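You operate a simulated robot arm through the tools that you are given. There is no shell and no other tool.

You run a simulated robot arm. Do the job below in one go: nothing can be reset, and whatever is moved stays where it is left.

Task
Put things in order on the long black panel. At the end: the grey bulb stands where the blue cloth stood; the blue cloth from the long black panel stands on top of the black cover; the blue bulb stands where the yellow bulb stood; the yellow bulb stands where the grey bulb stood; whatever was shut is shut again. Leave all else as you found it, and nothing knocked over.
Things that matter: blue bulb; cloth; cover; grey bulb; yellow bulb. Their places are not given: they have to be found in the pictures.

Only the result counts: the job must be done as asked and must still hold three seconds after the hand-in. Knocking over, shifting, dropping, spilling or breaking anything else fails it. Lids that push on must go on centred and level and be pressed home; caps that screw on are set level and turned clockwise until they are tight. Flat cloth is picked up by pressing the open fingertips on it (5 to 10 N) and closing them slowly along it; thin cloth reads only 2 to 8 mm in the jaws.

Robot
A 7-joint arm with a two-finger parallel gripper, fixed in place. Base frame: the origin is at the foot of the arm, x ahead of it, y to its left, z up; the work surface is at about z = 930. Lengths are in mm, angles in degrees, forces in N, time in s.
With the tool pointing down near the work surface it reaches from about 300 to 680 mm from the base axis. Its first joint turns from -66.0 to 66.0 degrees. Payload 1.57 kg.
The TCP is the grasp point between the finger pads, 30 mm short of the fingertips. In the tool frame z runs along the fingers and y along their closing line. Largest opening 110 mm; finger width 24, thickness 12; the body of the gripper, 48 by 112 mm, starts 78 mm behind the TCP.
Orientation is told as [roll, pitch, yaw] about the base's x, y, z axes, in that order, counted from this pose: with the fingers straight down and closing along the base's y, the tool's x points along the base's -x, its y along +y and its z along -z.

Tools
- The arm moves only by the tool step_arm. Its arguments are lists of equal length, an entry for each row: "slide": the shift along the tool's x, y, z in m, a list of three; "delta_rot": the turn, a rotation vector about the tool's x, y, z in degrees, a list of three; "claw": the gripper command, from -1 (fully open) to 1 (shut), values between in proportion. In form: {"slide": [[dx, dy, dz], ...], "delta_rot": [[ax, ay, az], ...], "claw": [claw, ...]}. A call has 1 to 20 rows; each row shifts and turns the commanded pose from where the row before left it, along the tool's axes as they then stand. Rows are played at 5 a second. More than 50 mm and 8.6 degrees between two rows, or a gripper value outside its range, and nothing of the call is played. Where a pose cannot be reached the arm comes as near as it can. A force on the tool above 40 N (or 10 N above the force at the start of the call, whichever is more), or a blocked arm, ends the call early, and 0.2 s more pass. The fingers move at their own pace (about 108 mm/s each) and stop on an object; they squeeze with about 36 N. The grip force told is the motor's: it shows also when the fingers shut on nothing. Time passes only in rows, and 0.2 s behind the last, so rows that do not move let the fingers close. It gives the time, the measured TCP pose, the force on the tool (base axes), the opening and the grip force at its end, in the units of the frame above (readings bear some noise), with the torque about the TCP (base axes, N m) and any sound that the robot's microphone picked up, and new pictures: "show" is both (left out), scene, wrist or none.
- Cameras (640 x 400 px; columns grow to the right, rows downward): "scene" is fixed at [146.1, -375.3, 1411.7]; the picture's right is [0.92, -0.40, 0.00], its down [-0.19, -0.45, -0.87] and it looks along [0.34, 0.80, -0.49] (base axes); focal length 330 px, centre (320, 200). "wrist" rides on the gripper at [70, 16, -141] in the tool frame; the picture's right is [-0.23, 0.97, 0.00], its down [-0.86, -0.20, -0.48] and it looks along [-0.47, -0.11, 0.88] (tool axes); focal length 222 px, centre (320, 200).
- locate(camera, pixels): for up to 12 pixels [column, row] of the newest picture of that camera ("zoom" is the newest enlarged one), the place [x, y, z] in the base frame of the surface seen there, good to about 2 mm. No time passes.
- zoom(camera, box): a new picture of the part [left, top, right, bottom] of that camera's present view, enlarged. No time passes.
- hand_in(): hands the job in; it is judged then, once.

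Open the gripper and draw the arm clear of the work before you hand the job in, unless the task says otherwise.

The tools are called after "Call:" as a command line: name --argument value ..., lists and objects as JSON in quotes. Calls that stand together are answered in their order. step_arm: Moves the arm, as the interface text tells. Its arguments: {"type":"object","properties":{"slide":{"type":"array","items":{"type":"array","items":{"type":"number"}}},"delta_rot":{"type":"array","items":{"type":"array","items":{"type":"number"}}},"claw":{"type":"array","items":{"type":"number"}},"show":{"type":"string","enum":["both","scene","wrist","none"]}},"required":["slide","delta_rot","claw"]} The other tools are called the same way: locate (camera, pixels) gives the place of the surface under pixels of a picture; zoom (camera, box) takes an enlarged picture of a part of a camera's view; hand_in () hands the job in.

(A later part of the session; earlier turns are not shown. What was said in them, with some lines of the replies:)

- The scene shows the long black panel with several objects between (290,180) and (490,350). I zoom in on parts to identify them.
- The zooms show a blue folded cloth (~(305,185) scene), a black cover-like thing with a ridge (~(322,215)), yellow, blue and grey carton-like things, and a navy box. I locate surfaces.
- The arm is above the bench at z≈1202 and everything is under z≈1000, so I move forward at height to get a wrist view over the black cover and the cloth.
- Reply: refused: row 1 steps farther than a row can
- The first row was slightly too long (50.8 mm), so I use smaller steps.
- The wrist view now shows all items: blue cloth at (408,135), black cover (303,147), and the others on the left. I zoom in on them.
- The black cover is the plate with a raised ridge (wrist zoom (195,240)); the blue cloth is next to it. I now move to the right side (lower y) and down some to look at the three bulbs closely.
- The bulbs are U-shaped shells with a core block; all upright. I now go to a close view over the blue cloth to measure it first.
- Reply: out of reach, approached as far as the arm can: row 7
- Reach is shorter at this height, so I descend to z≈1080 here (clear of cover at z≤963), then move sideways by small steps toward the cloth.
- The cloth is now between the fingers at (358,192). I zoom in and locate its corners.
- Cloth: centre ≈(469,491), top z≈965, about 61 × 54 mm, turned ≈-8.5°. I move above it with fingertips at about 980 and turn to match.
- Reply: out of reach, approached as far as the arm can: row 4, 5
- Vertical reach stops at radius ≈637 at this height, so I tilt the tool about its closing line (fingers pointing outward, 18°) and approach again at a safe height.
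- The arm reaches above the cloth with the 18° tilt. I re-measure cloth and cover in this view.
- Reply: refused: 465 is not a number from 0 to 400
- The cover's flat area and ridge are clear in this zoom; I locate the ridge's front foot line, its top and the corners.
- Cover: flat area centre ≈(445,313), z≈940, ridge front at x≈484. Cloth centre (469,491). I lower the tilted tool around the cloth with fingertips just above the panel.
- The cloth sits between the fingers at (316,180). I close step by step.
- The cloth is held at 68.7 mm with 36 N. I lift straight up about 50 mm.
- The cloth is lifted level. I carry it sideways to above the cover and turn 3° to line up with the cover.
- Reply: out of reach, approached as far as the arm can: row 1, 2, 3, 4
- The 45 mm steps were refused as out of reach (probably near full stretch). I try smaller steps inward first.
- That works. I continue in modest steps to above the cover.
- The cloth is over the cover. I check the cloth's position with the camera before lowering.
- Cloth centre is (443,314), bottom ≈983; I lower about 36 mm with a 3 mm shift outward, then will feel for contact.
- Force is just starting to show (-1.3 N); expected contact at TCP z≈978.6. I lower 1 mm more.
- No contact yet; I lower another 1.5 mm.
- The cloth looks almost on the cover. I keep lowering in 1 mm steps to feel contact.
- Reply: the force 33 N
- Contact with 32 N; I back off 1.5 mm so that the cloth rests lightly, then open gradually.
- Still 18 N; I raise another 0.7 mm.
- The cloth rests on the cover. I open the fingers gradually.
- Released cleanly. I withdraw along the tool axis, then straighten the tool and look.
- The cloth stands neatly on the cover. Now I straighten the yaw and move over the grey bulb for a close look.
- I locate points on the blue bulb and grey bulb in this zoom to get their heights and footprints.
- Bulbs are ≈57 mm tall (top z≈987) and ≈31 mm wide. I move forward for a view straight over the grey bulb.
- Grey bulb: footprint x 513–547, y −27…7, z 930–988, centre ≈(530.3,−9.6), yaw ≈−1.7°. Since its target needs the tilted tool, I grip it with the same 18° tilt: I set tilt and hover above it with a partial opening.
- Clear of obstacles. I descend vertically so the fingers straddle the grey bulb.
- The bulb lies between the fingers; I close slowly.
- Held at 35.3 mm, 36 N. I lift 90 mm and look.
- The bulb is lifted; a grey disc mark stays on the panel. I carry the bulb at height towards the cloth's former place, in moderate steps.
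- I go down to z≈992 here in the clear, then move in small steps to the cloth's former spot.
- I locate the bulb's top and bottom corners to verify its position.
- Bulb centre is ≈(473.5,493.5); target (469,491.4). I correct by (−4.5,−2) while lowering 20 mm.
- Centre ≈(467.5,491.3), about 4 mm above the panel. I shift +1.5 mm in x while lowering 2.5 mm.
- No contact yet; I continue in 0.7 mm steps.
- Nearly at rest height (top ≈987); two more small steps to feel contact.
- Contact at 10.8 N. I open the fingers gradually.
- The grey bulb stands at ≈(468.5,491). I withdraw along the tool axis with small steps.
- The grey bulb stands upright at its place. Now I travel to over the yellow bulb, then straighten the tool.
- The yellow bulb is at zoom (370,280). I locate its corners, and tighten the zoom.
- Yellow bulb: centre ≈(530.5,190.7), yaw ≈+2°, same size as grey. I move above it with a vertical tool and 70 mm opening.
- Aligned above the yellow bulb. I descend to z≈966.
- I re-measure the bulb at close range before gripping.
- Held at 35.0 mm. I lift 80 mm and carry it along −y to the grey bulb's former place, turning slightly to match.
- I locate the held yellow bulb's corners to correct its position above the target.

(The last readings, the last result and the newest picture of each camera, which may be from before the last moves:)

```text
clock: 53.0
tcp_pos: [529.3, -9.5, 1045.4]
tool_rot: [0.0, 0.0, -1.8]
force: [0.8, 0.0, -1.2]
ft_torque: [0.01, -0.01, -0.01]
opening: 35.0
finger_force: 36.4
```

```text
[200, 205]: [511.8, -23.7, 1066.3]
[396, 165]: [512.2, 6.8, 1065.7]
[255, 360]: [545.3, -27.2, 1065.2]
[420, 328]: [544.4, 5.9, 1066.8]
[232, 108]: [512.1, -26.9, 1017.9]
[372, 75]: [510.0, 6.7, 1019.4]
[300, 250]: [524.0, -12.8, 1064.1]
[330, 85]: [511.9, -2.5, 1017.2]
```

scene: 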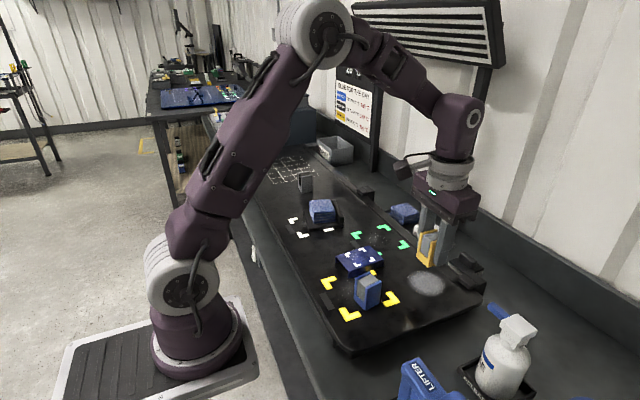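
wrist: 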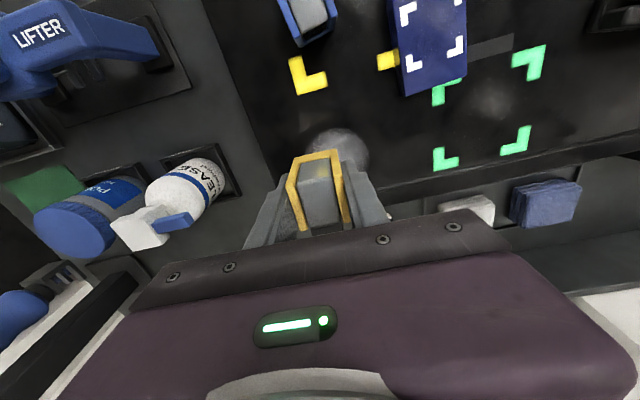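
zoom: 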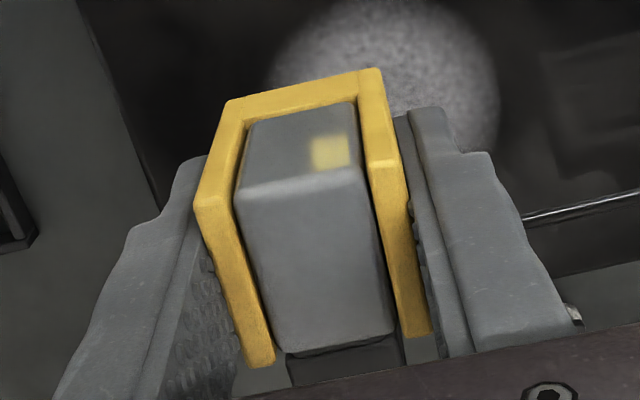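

Bulb centre ≈(528.5,−10); target (530.2,−9.6). I shift +1.7 mm in x and lower 72 mm.

Call:
step_arm --slide '[[-0.0017, 0.0004, 0.024], [0, 0, 0.024], [0, 0, 0.024], [0, 0, 0]]' --delta_rot '[[0, 0, 0], [0, 0, 0], [0, 0, 0], [0, 0, 0]]' --claw '[0.5, 0.5, 0.5, 0.5]' --show "wrist"

Call:
zoom --camera "wrist" --box '[260, 130, 380, 240]'

Call:
locate --camera "zoom" --pixels '[[200, 205], [396, 165], [255, 360], [420, 328], [232, 108], [372, 75], [300, 250], [330, 85]]'

```text
clock: 54.0
tcp_pos: [531.9, -8.2, 974.2]
tool_rot: [0.0, 0.0, -1.8]
force: [-0.5, 0.0, -0.5]
ft_torque: [0.0, -0.02, -0.03]
opening: 34.9
finger_force: 36.0
```

wrist: 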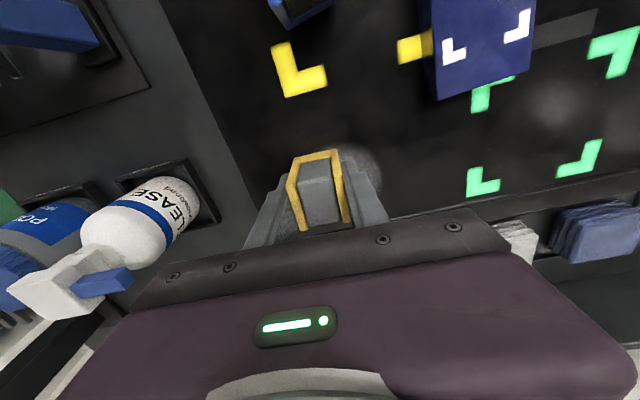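

```text
3.64 times, centred on (320, 185) of wrist
```

zoom: 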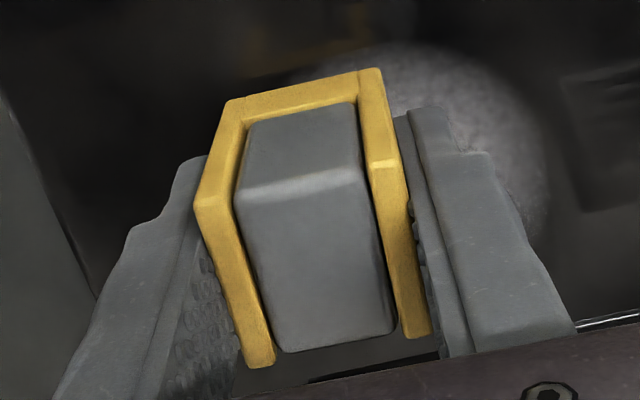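

```text
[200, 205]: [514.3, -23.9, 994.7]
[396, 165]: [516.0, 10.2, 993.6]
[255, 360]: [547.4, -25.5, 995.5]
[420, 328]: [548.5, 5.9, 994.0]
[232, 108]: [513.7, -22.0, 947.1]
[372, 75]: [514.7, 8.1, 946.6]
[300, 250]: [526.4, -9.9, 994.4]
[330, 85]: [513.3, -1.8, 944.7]
```

Centre ≈(531.2,−8.3), 6 mm above rest. I correct by (−1,−1.3) while lowering 5 mm.

Call:
step_arm --slide '[[0.001, -0.0013, 0.0025], [0, 0, 0.0025], [0, 0, 0]]' --delta_rot '[[0, 0, 0], [0, 0, 0], [0, 0, 0]]' --claw '[0.5, 0.5, 0.5]' --show "none"

Call:
step_arm --slide '[[0, 0, 0.0007], [0, 0, 0]]' --delta_rot '[[0, 0, 0], [0, 0, 0]]' --claw '[0.5, 0.5]' --show "none"

```text
clock: 54.8
tcp_pos: [531.1, -10.1, 970.2]
tool_rot: [0.0, 0.0, -1.7]
force: [0.2, 1.0, -0.2]
ft_torque: [0.0, 0.02, -0.01]
opening: 34.7
finger_force: 35.9
```

```text
clock: 55.4
tcp_pos: [529.3, -10.2, 969.7]
tool_rot: [0.0, 0.0, -1.7]
force: [0.7, 0.1, 0.0]
ft_torque: [-0.01, 0.0, 0.0]
opening: 35.0
finger_force: 35.9
```

No contact yet (expected at TCP z≈967). I lower another 1.4 mm in two steps.

Call:
step_arm --slide '[[0, 0, 0.0008], [0, 0, 0]]' --delta_rot '[[0, 0, 0], [0, 0, 0]]' --claw '[0.5, 0.5]' --show "none"

Call:
step_arm --slide '[[0, 0, 0.0007], [0, 0, 0]]' --delta_rot '[[0, 0, 0], [0, 0, 0]]' --claw '[0.5, 0.5]' --show "none"

```text
clock: 56.0
tcp_pos: [531.1, -9.7, 968.0]
tool_rot: [0.1, 0.0, -1.7]
force: [0.3, -0.1, 0.0]
ft_torque: [0.02, 0.0, -0.01]
opening: 35.3
finger_force: 36.3
```

```text
clock: 56.6
tcp_pos: [530.0, -10.2, 967.0]
tool_rot: [0.0, 0.0, -1.6]
force: [-0.2, 0.2, -0.2]
ft_torque: [0.01, 0.0, 0.0]
opening: 35.1
finger_force: 35.6
```

Still free; another 0.7 mm.

Call:
step_arm --slide '[[0, 0, 0.0007], [0, 0, 0]]' --delta_rot '[[0, 0, 0], [0, 0, 0]]' --claw '[0.5, 0.5]' --show "none"

```text
clock: 57.2
tcp_pos: [530.9, -9.1, 967.1]
tool_rot: [0.0, 0.1, -1.7]
force: [-0.2, -0.6, 6.8]
ft_torque: [-0.02, 0.01, -0.01]
opening: 34.8
finger_force: 35.8
```

Contact at 6.8 N. I open the fingers and verify.

Call:
step_arm --slide '[[0, 0, 0], [0, 0, 0], [0, 0, 0], [0, 0, 0]]' --delta_rot '[[0, 0, 0], [0, 0, 0], [0, 0, 0], [0, 0, 0]]' --claw '[0.3, 0.2, -0.1, -0.3]' --show "wrist"

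Call:
zoom --camera "wrist" --box '[260, 130, 380, 240]'

Call:
locate --camera "zoom" --pixels '[[200, 205], [396, 165], [255, 360], [420, 328], [232, 108], [372, 75], [300, 250], [330, 85]]'

```text
clock: 58.2
tcp_pos: [529.9, -9.2, 967.1]
tool_rot: [0.0, 0.0, -1.7]
force: [0.1, -0.3, 0.5]
ft_torque: [-0.02, -0.01, 0.02]
opening: 71.6
finger_force: 0.1
```

wrist: 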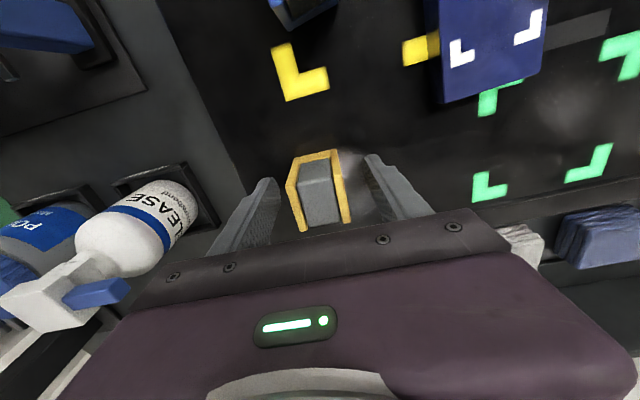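

```text
3.64 times, centred on (320, 185) of wrist
```

zoom: 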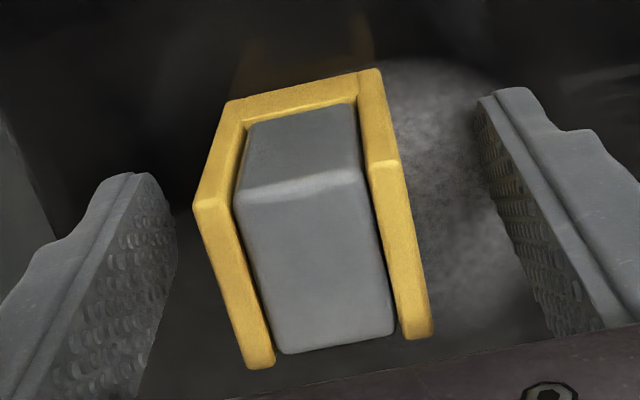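

```text
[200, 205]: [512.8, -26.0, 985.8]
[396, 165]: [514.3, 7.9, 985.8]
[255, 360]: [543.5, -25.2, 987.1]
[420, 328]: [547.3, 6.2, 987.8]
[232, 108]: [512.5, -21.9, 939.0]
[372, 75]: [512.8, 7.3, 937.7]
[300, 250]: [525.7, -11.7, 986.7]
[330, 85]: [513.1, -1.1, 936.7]
```

Yellow bulb stands at ≈(530,−9.3), upright. I retreat straight up, then move to view the blue bulb.

Call:
step_arm --slide '[[0, 0, -0.03], [0, 0, -0.04], [0, 0, -0.04], [0.045, 0.005, -0.02], [0.045, 0.005, 0], [0.045, 0.005, 0], [0.025, 0.005, 0], [0, 0, 0]]' --delta_rot '[[0, 0, 0], [0, 0, 0], [0, 0, 0], [0, 0, -1.7], [0, 0, 0], [0, 0, 0], [0, 0, 0], [0, 0, 0]]' --claw '[-0.3, -0.3, -0.3, -0.3, -0.3, -1, -1, -1]'

Call:
zoom --camera "wrist" --box '[270, 120, 390, 210]'

```text
clock: 60.0
tcp_pos: [367.7, 11.4, 1095.8]
tool_rot: [0.0, 0.0, 0.0]
force: [0.1, 0.4, -0.5]
ft_torque: [0.01, -0.04, 0.02]
opening: 110.1
finger_force: 0.1
```

scene: 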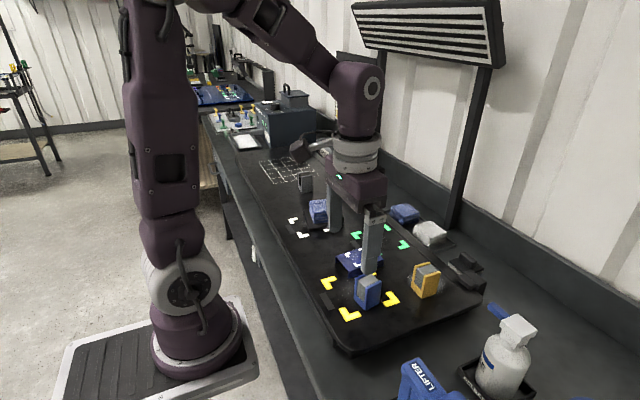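
wrist: 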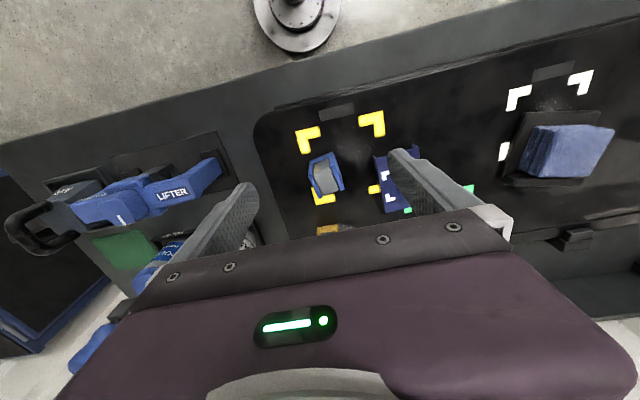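

```text
4.44 times, centred on (330, 165) of wrist
```

zoom: 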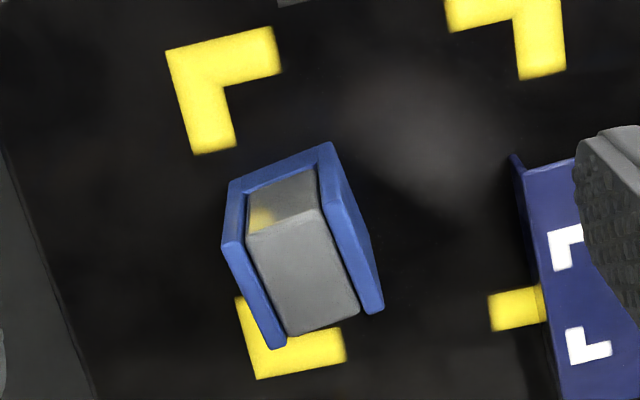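

Call:
locate --camera "zoom" --pixels '[[226, 243], [322, 205], [274, 345], [378, 308], [233, 185], [328, 148], [300, 270], [350, 240], [515, 160], [530, 320], [545, 390]]'

Call:
zoom --camera "wrist" --box '[300, 145, 356, 211]'

```text
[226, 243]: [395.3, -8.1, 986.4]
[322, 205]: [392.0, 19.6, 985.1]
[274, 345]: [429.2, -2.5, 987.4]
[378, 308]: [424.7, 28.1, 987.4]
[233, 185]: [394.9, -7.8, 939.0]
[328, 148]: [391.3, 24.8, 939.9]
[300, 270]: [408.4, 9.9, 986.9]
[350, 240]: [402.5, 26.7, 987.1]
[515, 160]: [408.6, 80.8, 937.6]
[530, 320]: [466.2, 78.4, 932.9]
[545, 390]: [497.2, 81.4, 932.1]
```

```text
6.06 times, centred on (328, 178) of wrist
```

zoom: 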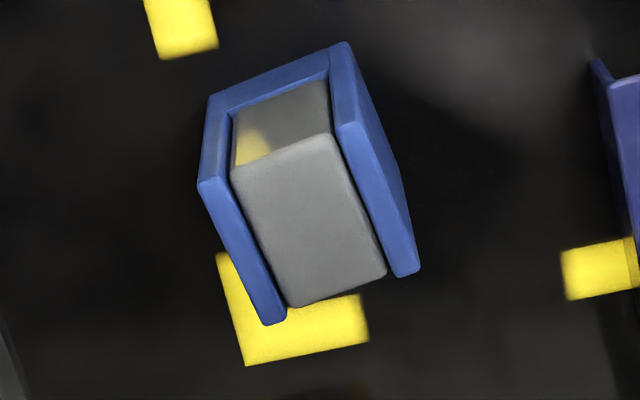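

Blue bulb: centre ≈(410,10.6), yaw ≈+7°. The navy box edge is at y≈79, well clear of a 70 mm opening. I move above it and turn 7°.

Call:
step_arm --slide '[[0, 0, 0], [-0.021, -0.003, 0], [-0.0209, -0.003, 0], [0, 0, 0.033], [0, 0, 0.033], [0, 0, 0]]' --delta_rot '[[0, 0, -7], [0, 0, 0], [0, 0, 0], [0, 0, 0], [0, 0, 0], [0, 0, 0]]' --claw '[-0.6, -0.3, -0.3, -0.3, -0.3, -0.3]'

Call:
zoom --camera "wrist" --box '[230, 90, 410, 220]'

```text
clock: 61.4
tcp_pos: [413.0, 10.2, 1031.2]
tool_rot: [0.0, 0.0, 7.1]
force: [-0.5, -0.5, -0.1]
ft_torque: [0.02, 0.0, 0.0]
opening: 71.2
finger_force: 0.1
```

scene: 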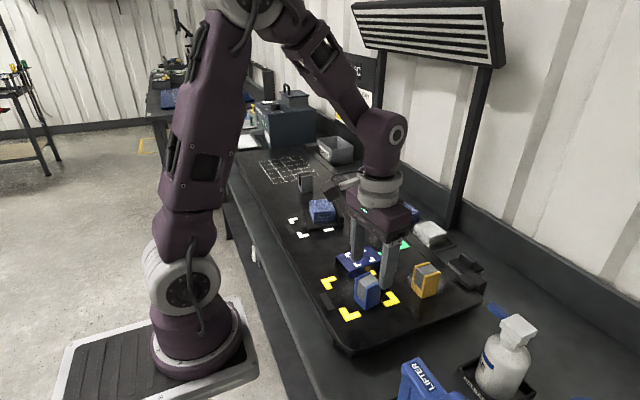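
wrist: 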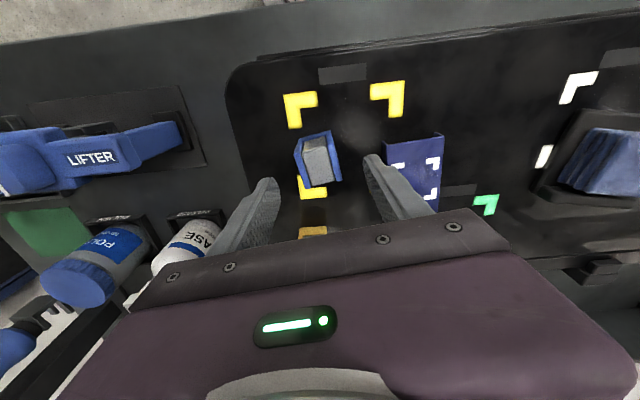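

```text
3.08 times, centred on (320, 155) of wrist
```

zoom: 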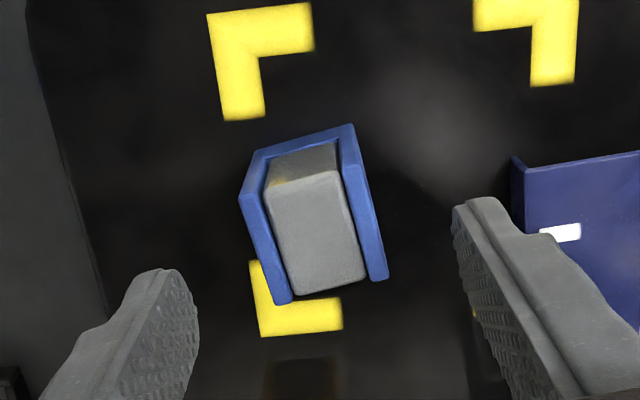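

I re-check the blue bulb's corners from here.

Call:
locate --camera "zoom" --pixels '[[243, 197], [348, 166], [280, 300], [382, 275], [257, 155], [348, 128], [320, 230]]'

```text
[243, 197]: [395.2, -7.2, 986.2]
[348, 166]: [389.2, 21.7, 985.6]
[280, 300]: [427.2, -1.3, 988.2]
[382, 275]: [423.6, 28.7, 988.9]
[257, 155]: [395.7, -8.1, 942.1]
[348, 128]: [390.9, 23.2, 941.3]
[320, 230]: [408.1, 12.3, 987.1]
```

Refined: centre ≈(409.8,11), yaw ≈+9°. I turn 2° more, shift −3 mm in x and descend to z≈967.

Call:
step_arm --slide '[[0, 0, 0], [0.0028, 0.0012, 0.02], [0, 0, 0.022], [0, 0, 0.022], [0, 0, 0]]' --delta_rot '[[0, 0, -2], [0, 0, 0], [0, 0, 0], [0, 0, 0], [0, 0, 0]]' --claw '[-0.3, -0.3, -0.3, -0.3, -0.3]' --show "wrist"

Call:
zoom --camera "wrist" --box '[230, 100, 410, 230]'

```text
clock: 62.6
tcp_pos: [409.6, 11.1, 966.3]
tool_rot: [0.0, 0.0, 9.1]
force: [-0.1, -0.4, 0.4]
ft_torque: [-0.02, 0.03, -0.03]
opening: 71.7
finger_force: 0.0
```

wrist: 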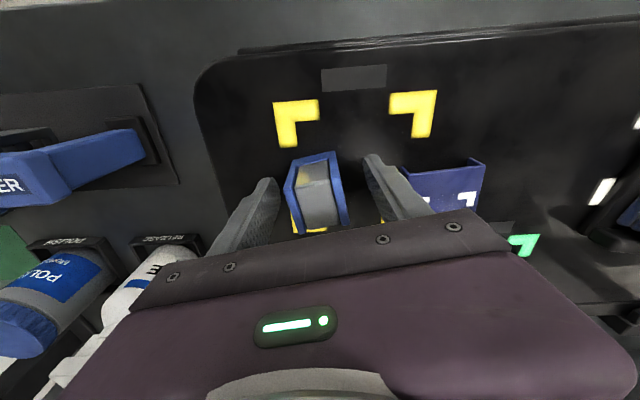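

```text
3.08 times, centred on (320, 165) of wrist
```

zoom: 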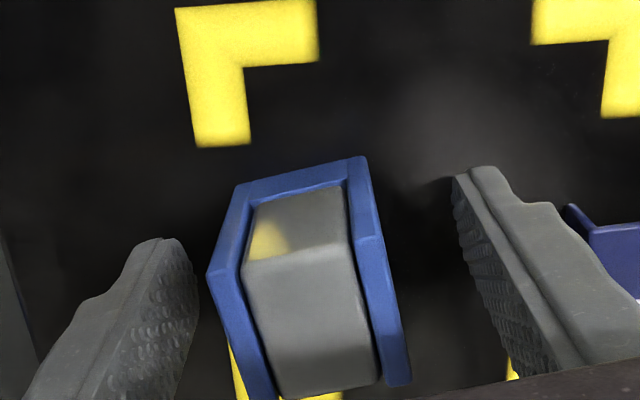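

Alignment looks the same as for the yellow one. I close slowly.

Call:
step_arm --slide '[[0, 0, 0], [0, 0, 0], [0, 0, 0], [0, 0, 0], [0, 0, 0], [0, 0, 0]]' --delta_rot '[[0, 0, 0], [0, 0, 0], [0, 0, 0], [0, 0, 0], [0, 0, 0], [0, 0, 0]]' --claw '[0.1, 0.25, 0.33, 0.4, 0.5, 0.5]' --show "wrist"

```text
clock: 64.0
tcp_pos: [410.2, 10.7, 965.5]
tool_rot: [0.0, 0.0, 8.9]
force: [0.3, 1.2, 0.3]
ft_torque: [0.0, 0.03, 0.0]
opening: 34.9
finger_force: 36.0
```

wrist: 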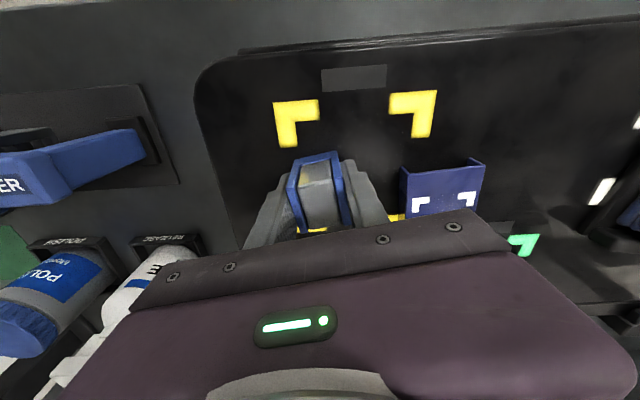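

Held at 34.9 mm. I lift 90 mm, carry it to above the yellow bulb's former place and turn back to +2°.

Call:
step_arm --slide '[[0, 0, -0.03], [0, 0, -0.03], [0, 0, -0.03], [-0.0293, 0.0318, 0], [-0.0293, 0.0318, 0], [-0.0293, 0.0318, 0], [-0.0293, 0.0318, 0], [-0.0293, 0.0318, 0], [0, 0, 0], [0, 0, 0]]' --delta_rot '[[0, 0, 0], [0, 0, 0], [0, 0, 0], [0, 0, 0], [0, 0, 0], [0, 0, 0], [0, 0, 0], [0, 0, 0], [0, 0, 7], [0, 0, 0]]' --claw '[0.5, 0.5, 0.5, 0.5, 0.5, 0.5, 0.5, 0.5, 0.5, 0.5]'

Call:
zoom --camera "wrist" --box '[260, 130, 380, 240]'

```text
clock: 66.2
tcp_pos: [530.8, 193.7, 1056.1]
tool_rot: [0.0, -0.1, 1.9]
force: [0.1, -0.1, -0.4]
ft_torque: [0.01, 0.01, -0.01]
opening: 34.8
finger_force: 36.3
```

scene: 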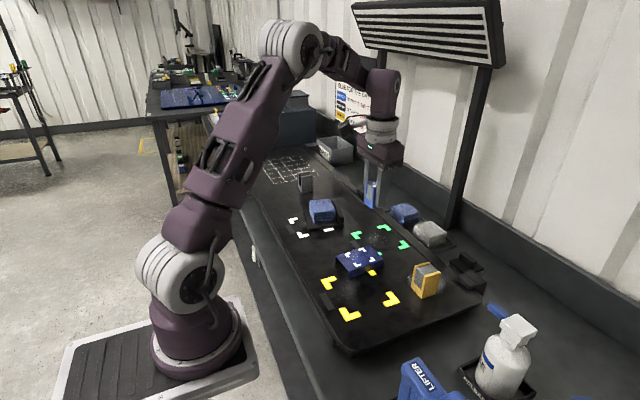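
wrist: 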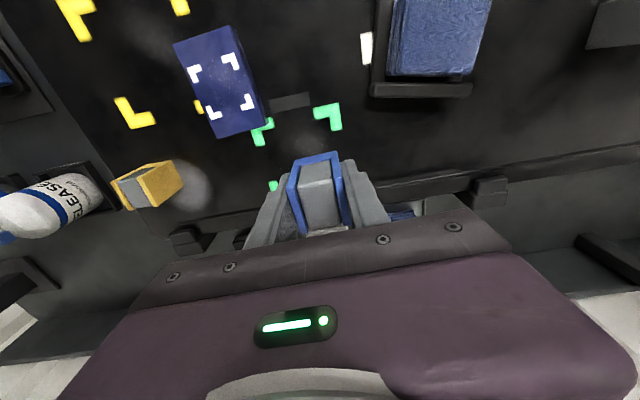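

```text
3.64 times, centred on (320, 185) of wrist
```

zoom: 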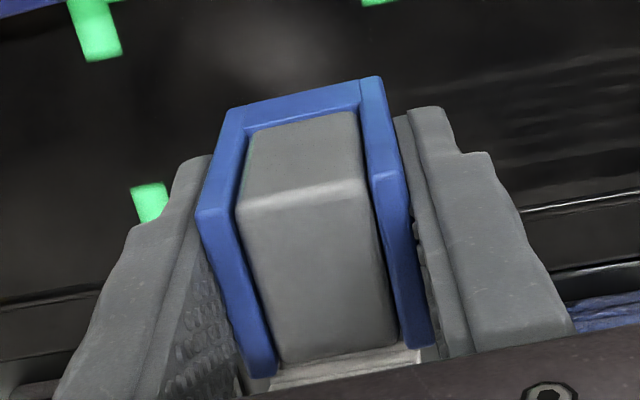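

I locate the held blue bulb's corners to correct the position.

Call:
locate --camera "zoom" --pixels '[[202, 212], [396, 175], [258, 368], [425, 338], [232, 115], [372, 82], [310, 250], [330, 95]]'

```text
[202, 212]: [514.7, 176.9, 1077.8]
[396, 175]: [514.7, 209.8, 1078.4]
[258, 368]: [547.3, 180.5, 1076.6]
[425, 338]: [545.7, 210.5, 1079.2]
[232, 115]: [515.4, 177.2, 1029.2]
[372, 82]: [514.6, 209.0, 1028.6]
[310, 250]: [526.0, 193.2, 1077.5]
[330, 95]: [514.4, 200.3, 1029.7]
```

Centre ≈(531,193.5); target (530.2,190.4). I shift by (−0.8,−3) and lower 84 mm.

Call:
step_arm --slide '[[0.0009, -0.003, 0.02], [0, 0, 0.032], [0, 0, 0.032], [0, 0, 0]]' --delta_rot '[[0, 0, 0], [0, 0, 0], [0, 0, 0], [0, 0, 0]]' --claw '[0.5, 0.5, 0.5, 0.5]' --show "wrist"

Call:
zoom --camera "wrist" --box '[260, 130, 380, 240]'

Call:
locate --camera "zoom" --pixels '[[202, 212], [396, 175], [258, 368], [425, 338], [232, 115], [372, 82], [310, 250], [330, 95]]'

```text
clock: 67.2
tcp_pos: [531.3, 190.4, 973.0]
tool_rot: [-0.1, 0.0, 2.1]
force: [0.9, 0.1, -0.8]
ft_torque: [0.0, -0.02, 0.02]
opening: 35.2
finger_force: 35.9
```

wrist: 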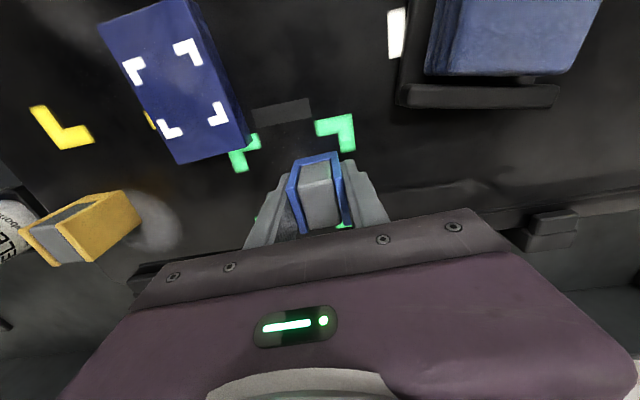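

```text
3.64 times, centred on (320, 185) of wrist
```

zoom: 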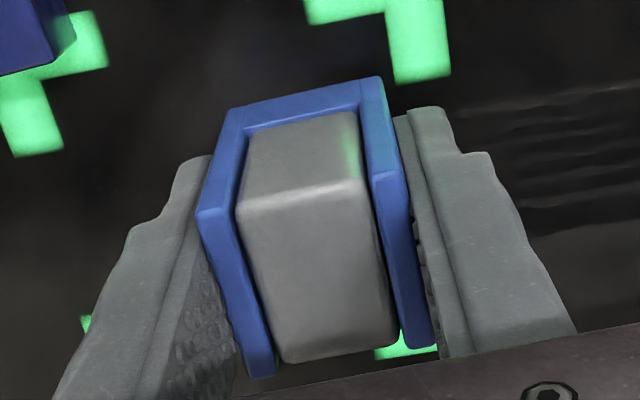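

```text
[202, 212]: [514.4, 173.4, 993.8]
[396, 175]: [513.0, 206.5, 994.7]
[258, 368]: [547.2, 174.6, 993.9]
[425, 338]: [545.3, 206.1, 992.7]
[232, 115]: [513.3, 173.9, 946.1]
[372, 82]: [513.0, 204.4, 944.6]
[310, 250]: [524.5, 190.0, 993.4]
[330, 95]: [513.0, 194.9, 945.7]
```

Position matches (530,190). I lower 4.5 mm, then feel for contact.

Call:
step_arm --slide '[[0, 0, 0.0025], [0, 0, 0.002], [0, 0, 0]]' --delta_rot '[[0, 0, 0], [0, 0, 0], [0, 0, 0]]' --claw '[0.5, 0.5, 0.5]' --show "none"

Call:
step_arm --slide '[[0, 0, 0.0007], [0, 0, 0]]' --delta_rot '[[0, 0, 0], [0, 0, 0]]' --claw '[0.5, 0.5]' --show "none"

```text
clock: 68.0
tcp_pos: [529.8, 188.2, 967.4]
tool_rot: [0.0, 0.0, 2.0]
force: [0.2, 0.3, -0.5]
ft_torque: [-0.01, -0.02, 0.0]
opening: 35.0
finger_force: 35.7
```

```text
clock: 68.6
tcp_pos: [530.3, 188.6, 967.5]
tool_rot: [0.1, 0.0, 2.0]
force: [0.8, 0.0, -1.4]
ft_torque: [-0.01, 0.03, 0.0]
opening: 34.8
finger_force: 35.8
```

No contact yet; another 0.7 mm.

Call:
step_arm --slide '[[0, 0, 0.0007], [0, 0, 0]]' --delta_rot '[[0, 0, 0], [0, 0, 0]]' --claw '[0.5, 0.5]' --show "none"

```text
clock: 69.2
tcp_pos: [528.7, 188.8, 966.9]
tool_rot: [0.0, 0.0, 2.0]
force: [-0.1, 0.1, -0.7]
ft_torque: [0.0, -0.01, 0.0]
opening: 35.2
finger_force: 36.3
```

Call:
step_arm --slide '[[0, 0, 0.0007], [0, 0, 0]]' --delta_rot '[[0, 0, 0], [0, 0, 0]]' --claw '[0.5, 0.5]' --show "wrist"

Call:
zoom --camera "wrist" --box '[260, 130, 380, 240]'

Call:
locate --camera "zoom" --pixels '[[202, 212], [396, 175], [258, 368], [425, 338], [232, 115], [372, 82], [310, 250], [330, 95]]'

```text
clock: 69.8
tcp_pos: [530.1, 189.4, 965.7]
tool_rot: [0.0, 0.0, 2.0]
force: [-0.5, -0.4, 2.1]
ft_torque: [-0.03, 0.04, -0.02]
opening: 35.0
finger_force: 35.9
```

wrist: 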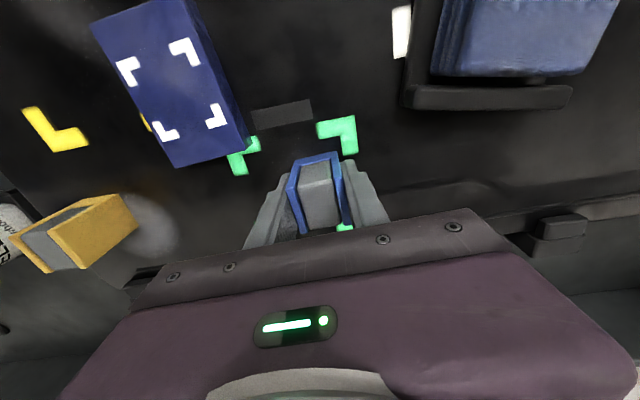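

```text
3.64 times, centred on (320, 185) of wrist
```

zoom: 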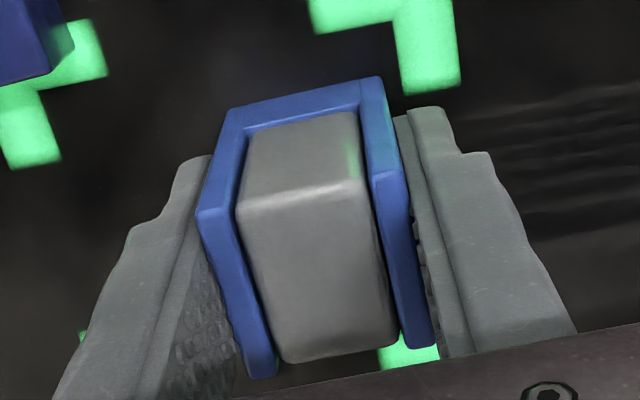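

```text
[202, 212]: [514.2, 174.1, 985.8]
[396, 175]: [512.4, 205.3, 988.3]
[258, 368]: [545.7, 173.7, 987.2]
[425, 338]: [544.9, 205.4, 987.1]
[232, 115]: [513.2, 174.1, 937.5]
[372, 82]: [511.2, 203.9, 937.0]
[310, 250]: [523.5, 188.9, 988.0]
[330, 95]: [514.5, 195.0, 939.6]
```

Just touching (2.1 N), centre ≈(529.5,190). One last 0.4 mm, then I open.

Call:
step_arm --slide '[[0, 0, 0.0004], [0, 0, 0]]' --delta_rot '[[0, 0, 0], [0, 0, 0]]' --claw '[0.5, 0.5]' --show "none"

Call:
step_arm --slide '[[0, 0, 0], [0, 0, 0], [0, 0, 0], [0, 0, 0]]' --delta_rot '[[0, 0, 0], [0, 0, 0], [0, 0, 0], [0, 0, 0]]' --claw '[0.3, 0.2, -0.1, -0.3]' --show "wrist"

Call:
zoom --camera "wrist" --box '[260, 130, 380, 240]'

Call:
locate --camera "zoom" --pixels '[[202, 212], [396, 175], [258, 368], [425, 338], [232, 115], [372, 82], [310, 250], [330, 95]]'

```text
clock: 70.4
tcp_pos: [530.1, 188.3, 964.7]
tool_rot: [-0.1, 0.0, 2.0]
force: [-0.3, -0.5, 12.8]
ft_torque: [-0.03, 0.08, -0.03]
opening: 34.9
finger_force: 36.1
```

```text
clock: 71.4
tcp_pos: [529.4, 188.1, 965.3]
tool_rot: [0.0, -0.1, 2.0]
force: [-0.2, -0.2, 0.0]
ft_torque: [0.0, 0.0, -0.02]
opening: 71.2
finger_force: 0.1
```

wrist: 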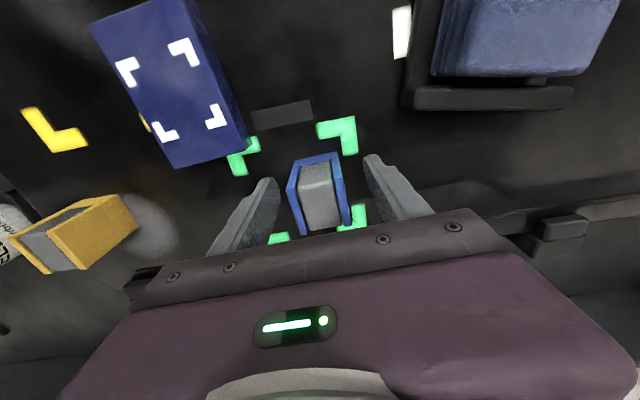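

```text
3.64 times, centred on (320, 185) of wrist
```

zoom: 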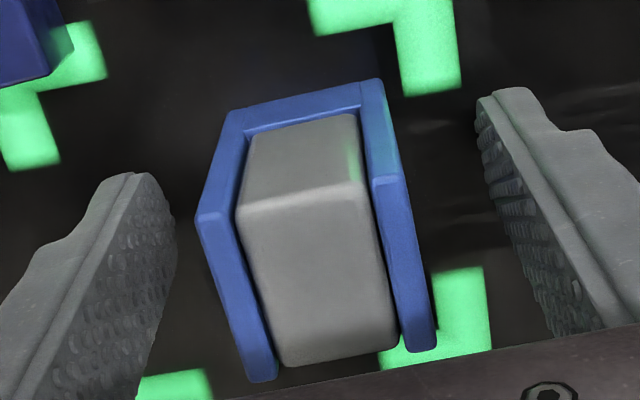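

```text
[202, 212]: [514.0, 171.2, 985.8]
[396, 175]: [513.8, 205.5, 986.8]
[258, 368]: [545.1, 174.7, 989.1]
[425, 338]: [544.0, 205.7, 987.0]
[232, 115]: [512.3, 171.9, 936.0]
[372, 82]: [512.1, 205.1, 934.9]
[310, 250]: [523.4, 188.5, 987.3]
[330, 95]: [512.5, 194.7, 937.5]
```

Blue bulb stands at ≈(529,189), within measurement error of the yellow bulb's place. I retreat upward and go back toward a clear pose to inspect everything.

Call:
step_arm --slide '[[0, 0, -0.03], [0, 0, -0.04], [0, 0, -0.04], [0, 0, -0.04], [0.04, 0, -0.02], [0.045, 0, -0.01], [0.045, 0, 0], [0.045, 0, 0], [0.045, 0, 0], [0.04, 0, 0], [0, 0, 0]]' --delta_rot '[[0, 0, 0], [0, 0, 0], [0, 0, 0], [0, 0, 0], [0, 0, 0], [0, 0, 2], [0, 0, 0], [0, 0, 0], [0, 0, 0], [0, 0, 0], [0, 0, 0]]' --claw '[-0.3, -0.3, -0.3, -0.3, -1, -1, -1, -1, -1, -1, -1]'

Call:
zoom --camera "scene" --box '[270, 150, 490, 320]'

Call:
zoom --camera "wrist" --box '[200, 60, 560, 260]'

```text
clock: 73.8
tcp_pos: [267.0, 183.7, 1145.8]
tool_rot: [-0.1, 0.0, 0.0]
force: [0.5, 0.8, 0.5]
ft_torque: [0.03, -0.01, 0.0]
opening: 110.2
finger_force: 0.1
```

scene: 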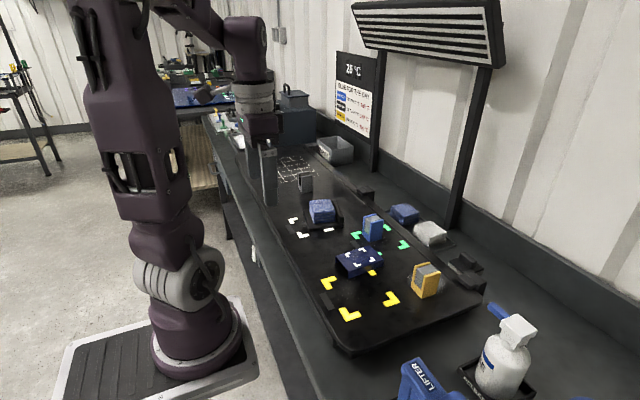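
wrist: 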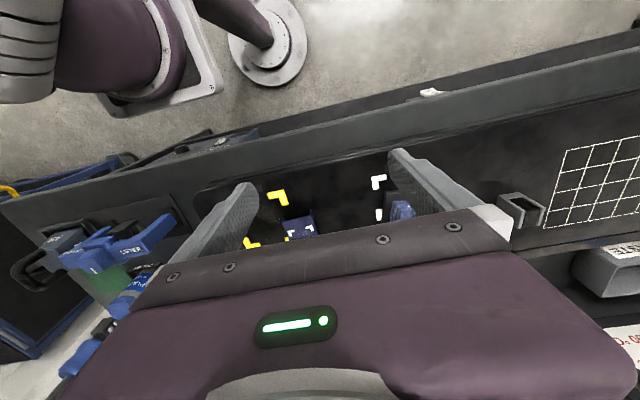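

```text
2.35 times, centred on (380, 235) of scene
```

zoom: 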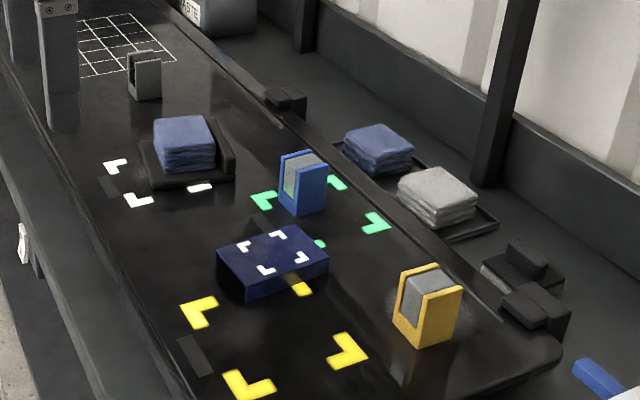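

```text
1.78 times, centred on (380, 160) of wrist
```

zoom: 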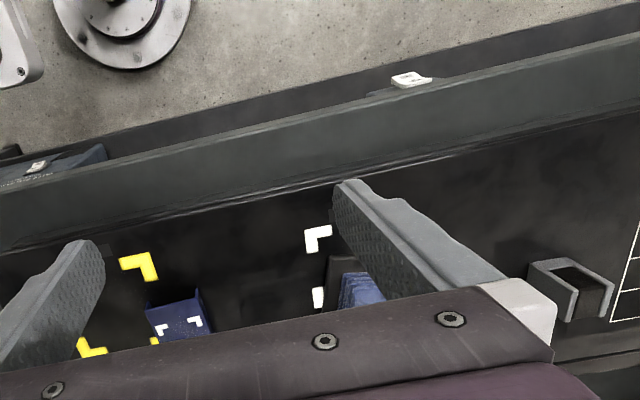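

The final pictures show the grey bulb at the cloth's place, the cloth on the black cover, the blue bulb between the green marks, the yellow bulb at the grey bulb's place, and everything upright. The cover has not moved (its corner is still at scene ≈(303,210.6)), nothing was opened, and the gripper is open and clear, so I hand in.

Call:
hand_in

```text
The job is handed in.
```

I made all four moves on the long black panel and handed the job in; I have not seen the verdict. The last pictures showed everything upright.

| Item | Where it stands now | How close |
|---|---|---|
| Blue cloth | On the flat part of the black cover | The cover did not move |
| Grey bulb | Where the blue cloth stood | Within about 1 mm |
| Yellow bulb | Where the grey bulb stood | Within about 1 mm |
| Blue bulb | Where the yellow bulb stood | Within about 2 mm |

- **Identification:** I took the "bulbs" to be the three U-shaped upright pieces in grey, yellow and blue. I took the "black cover" to be the black plate with a raised ridge, not the dark blue box with white corner marks.
- **Pressing:** the cloth met the cover with about 32 N for a moment before I backed off.
- **Shut things:** I opened nothing, so nothing needed shutting again.
- **Arm:** I left the gripper open and clear of the panel.
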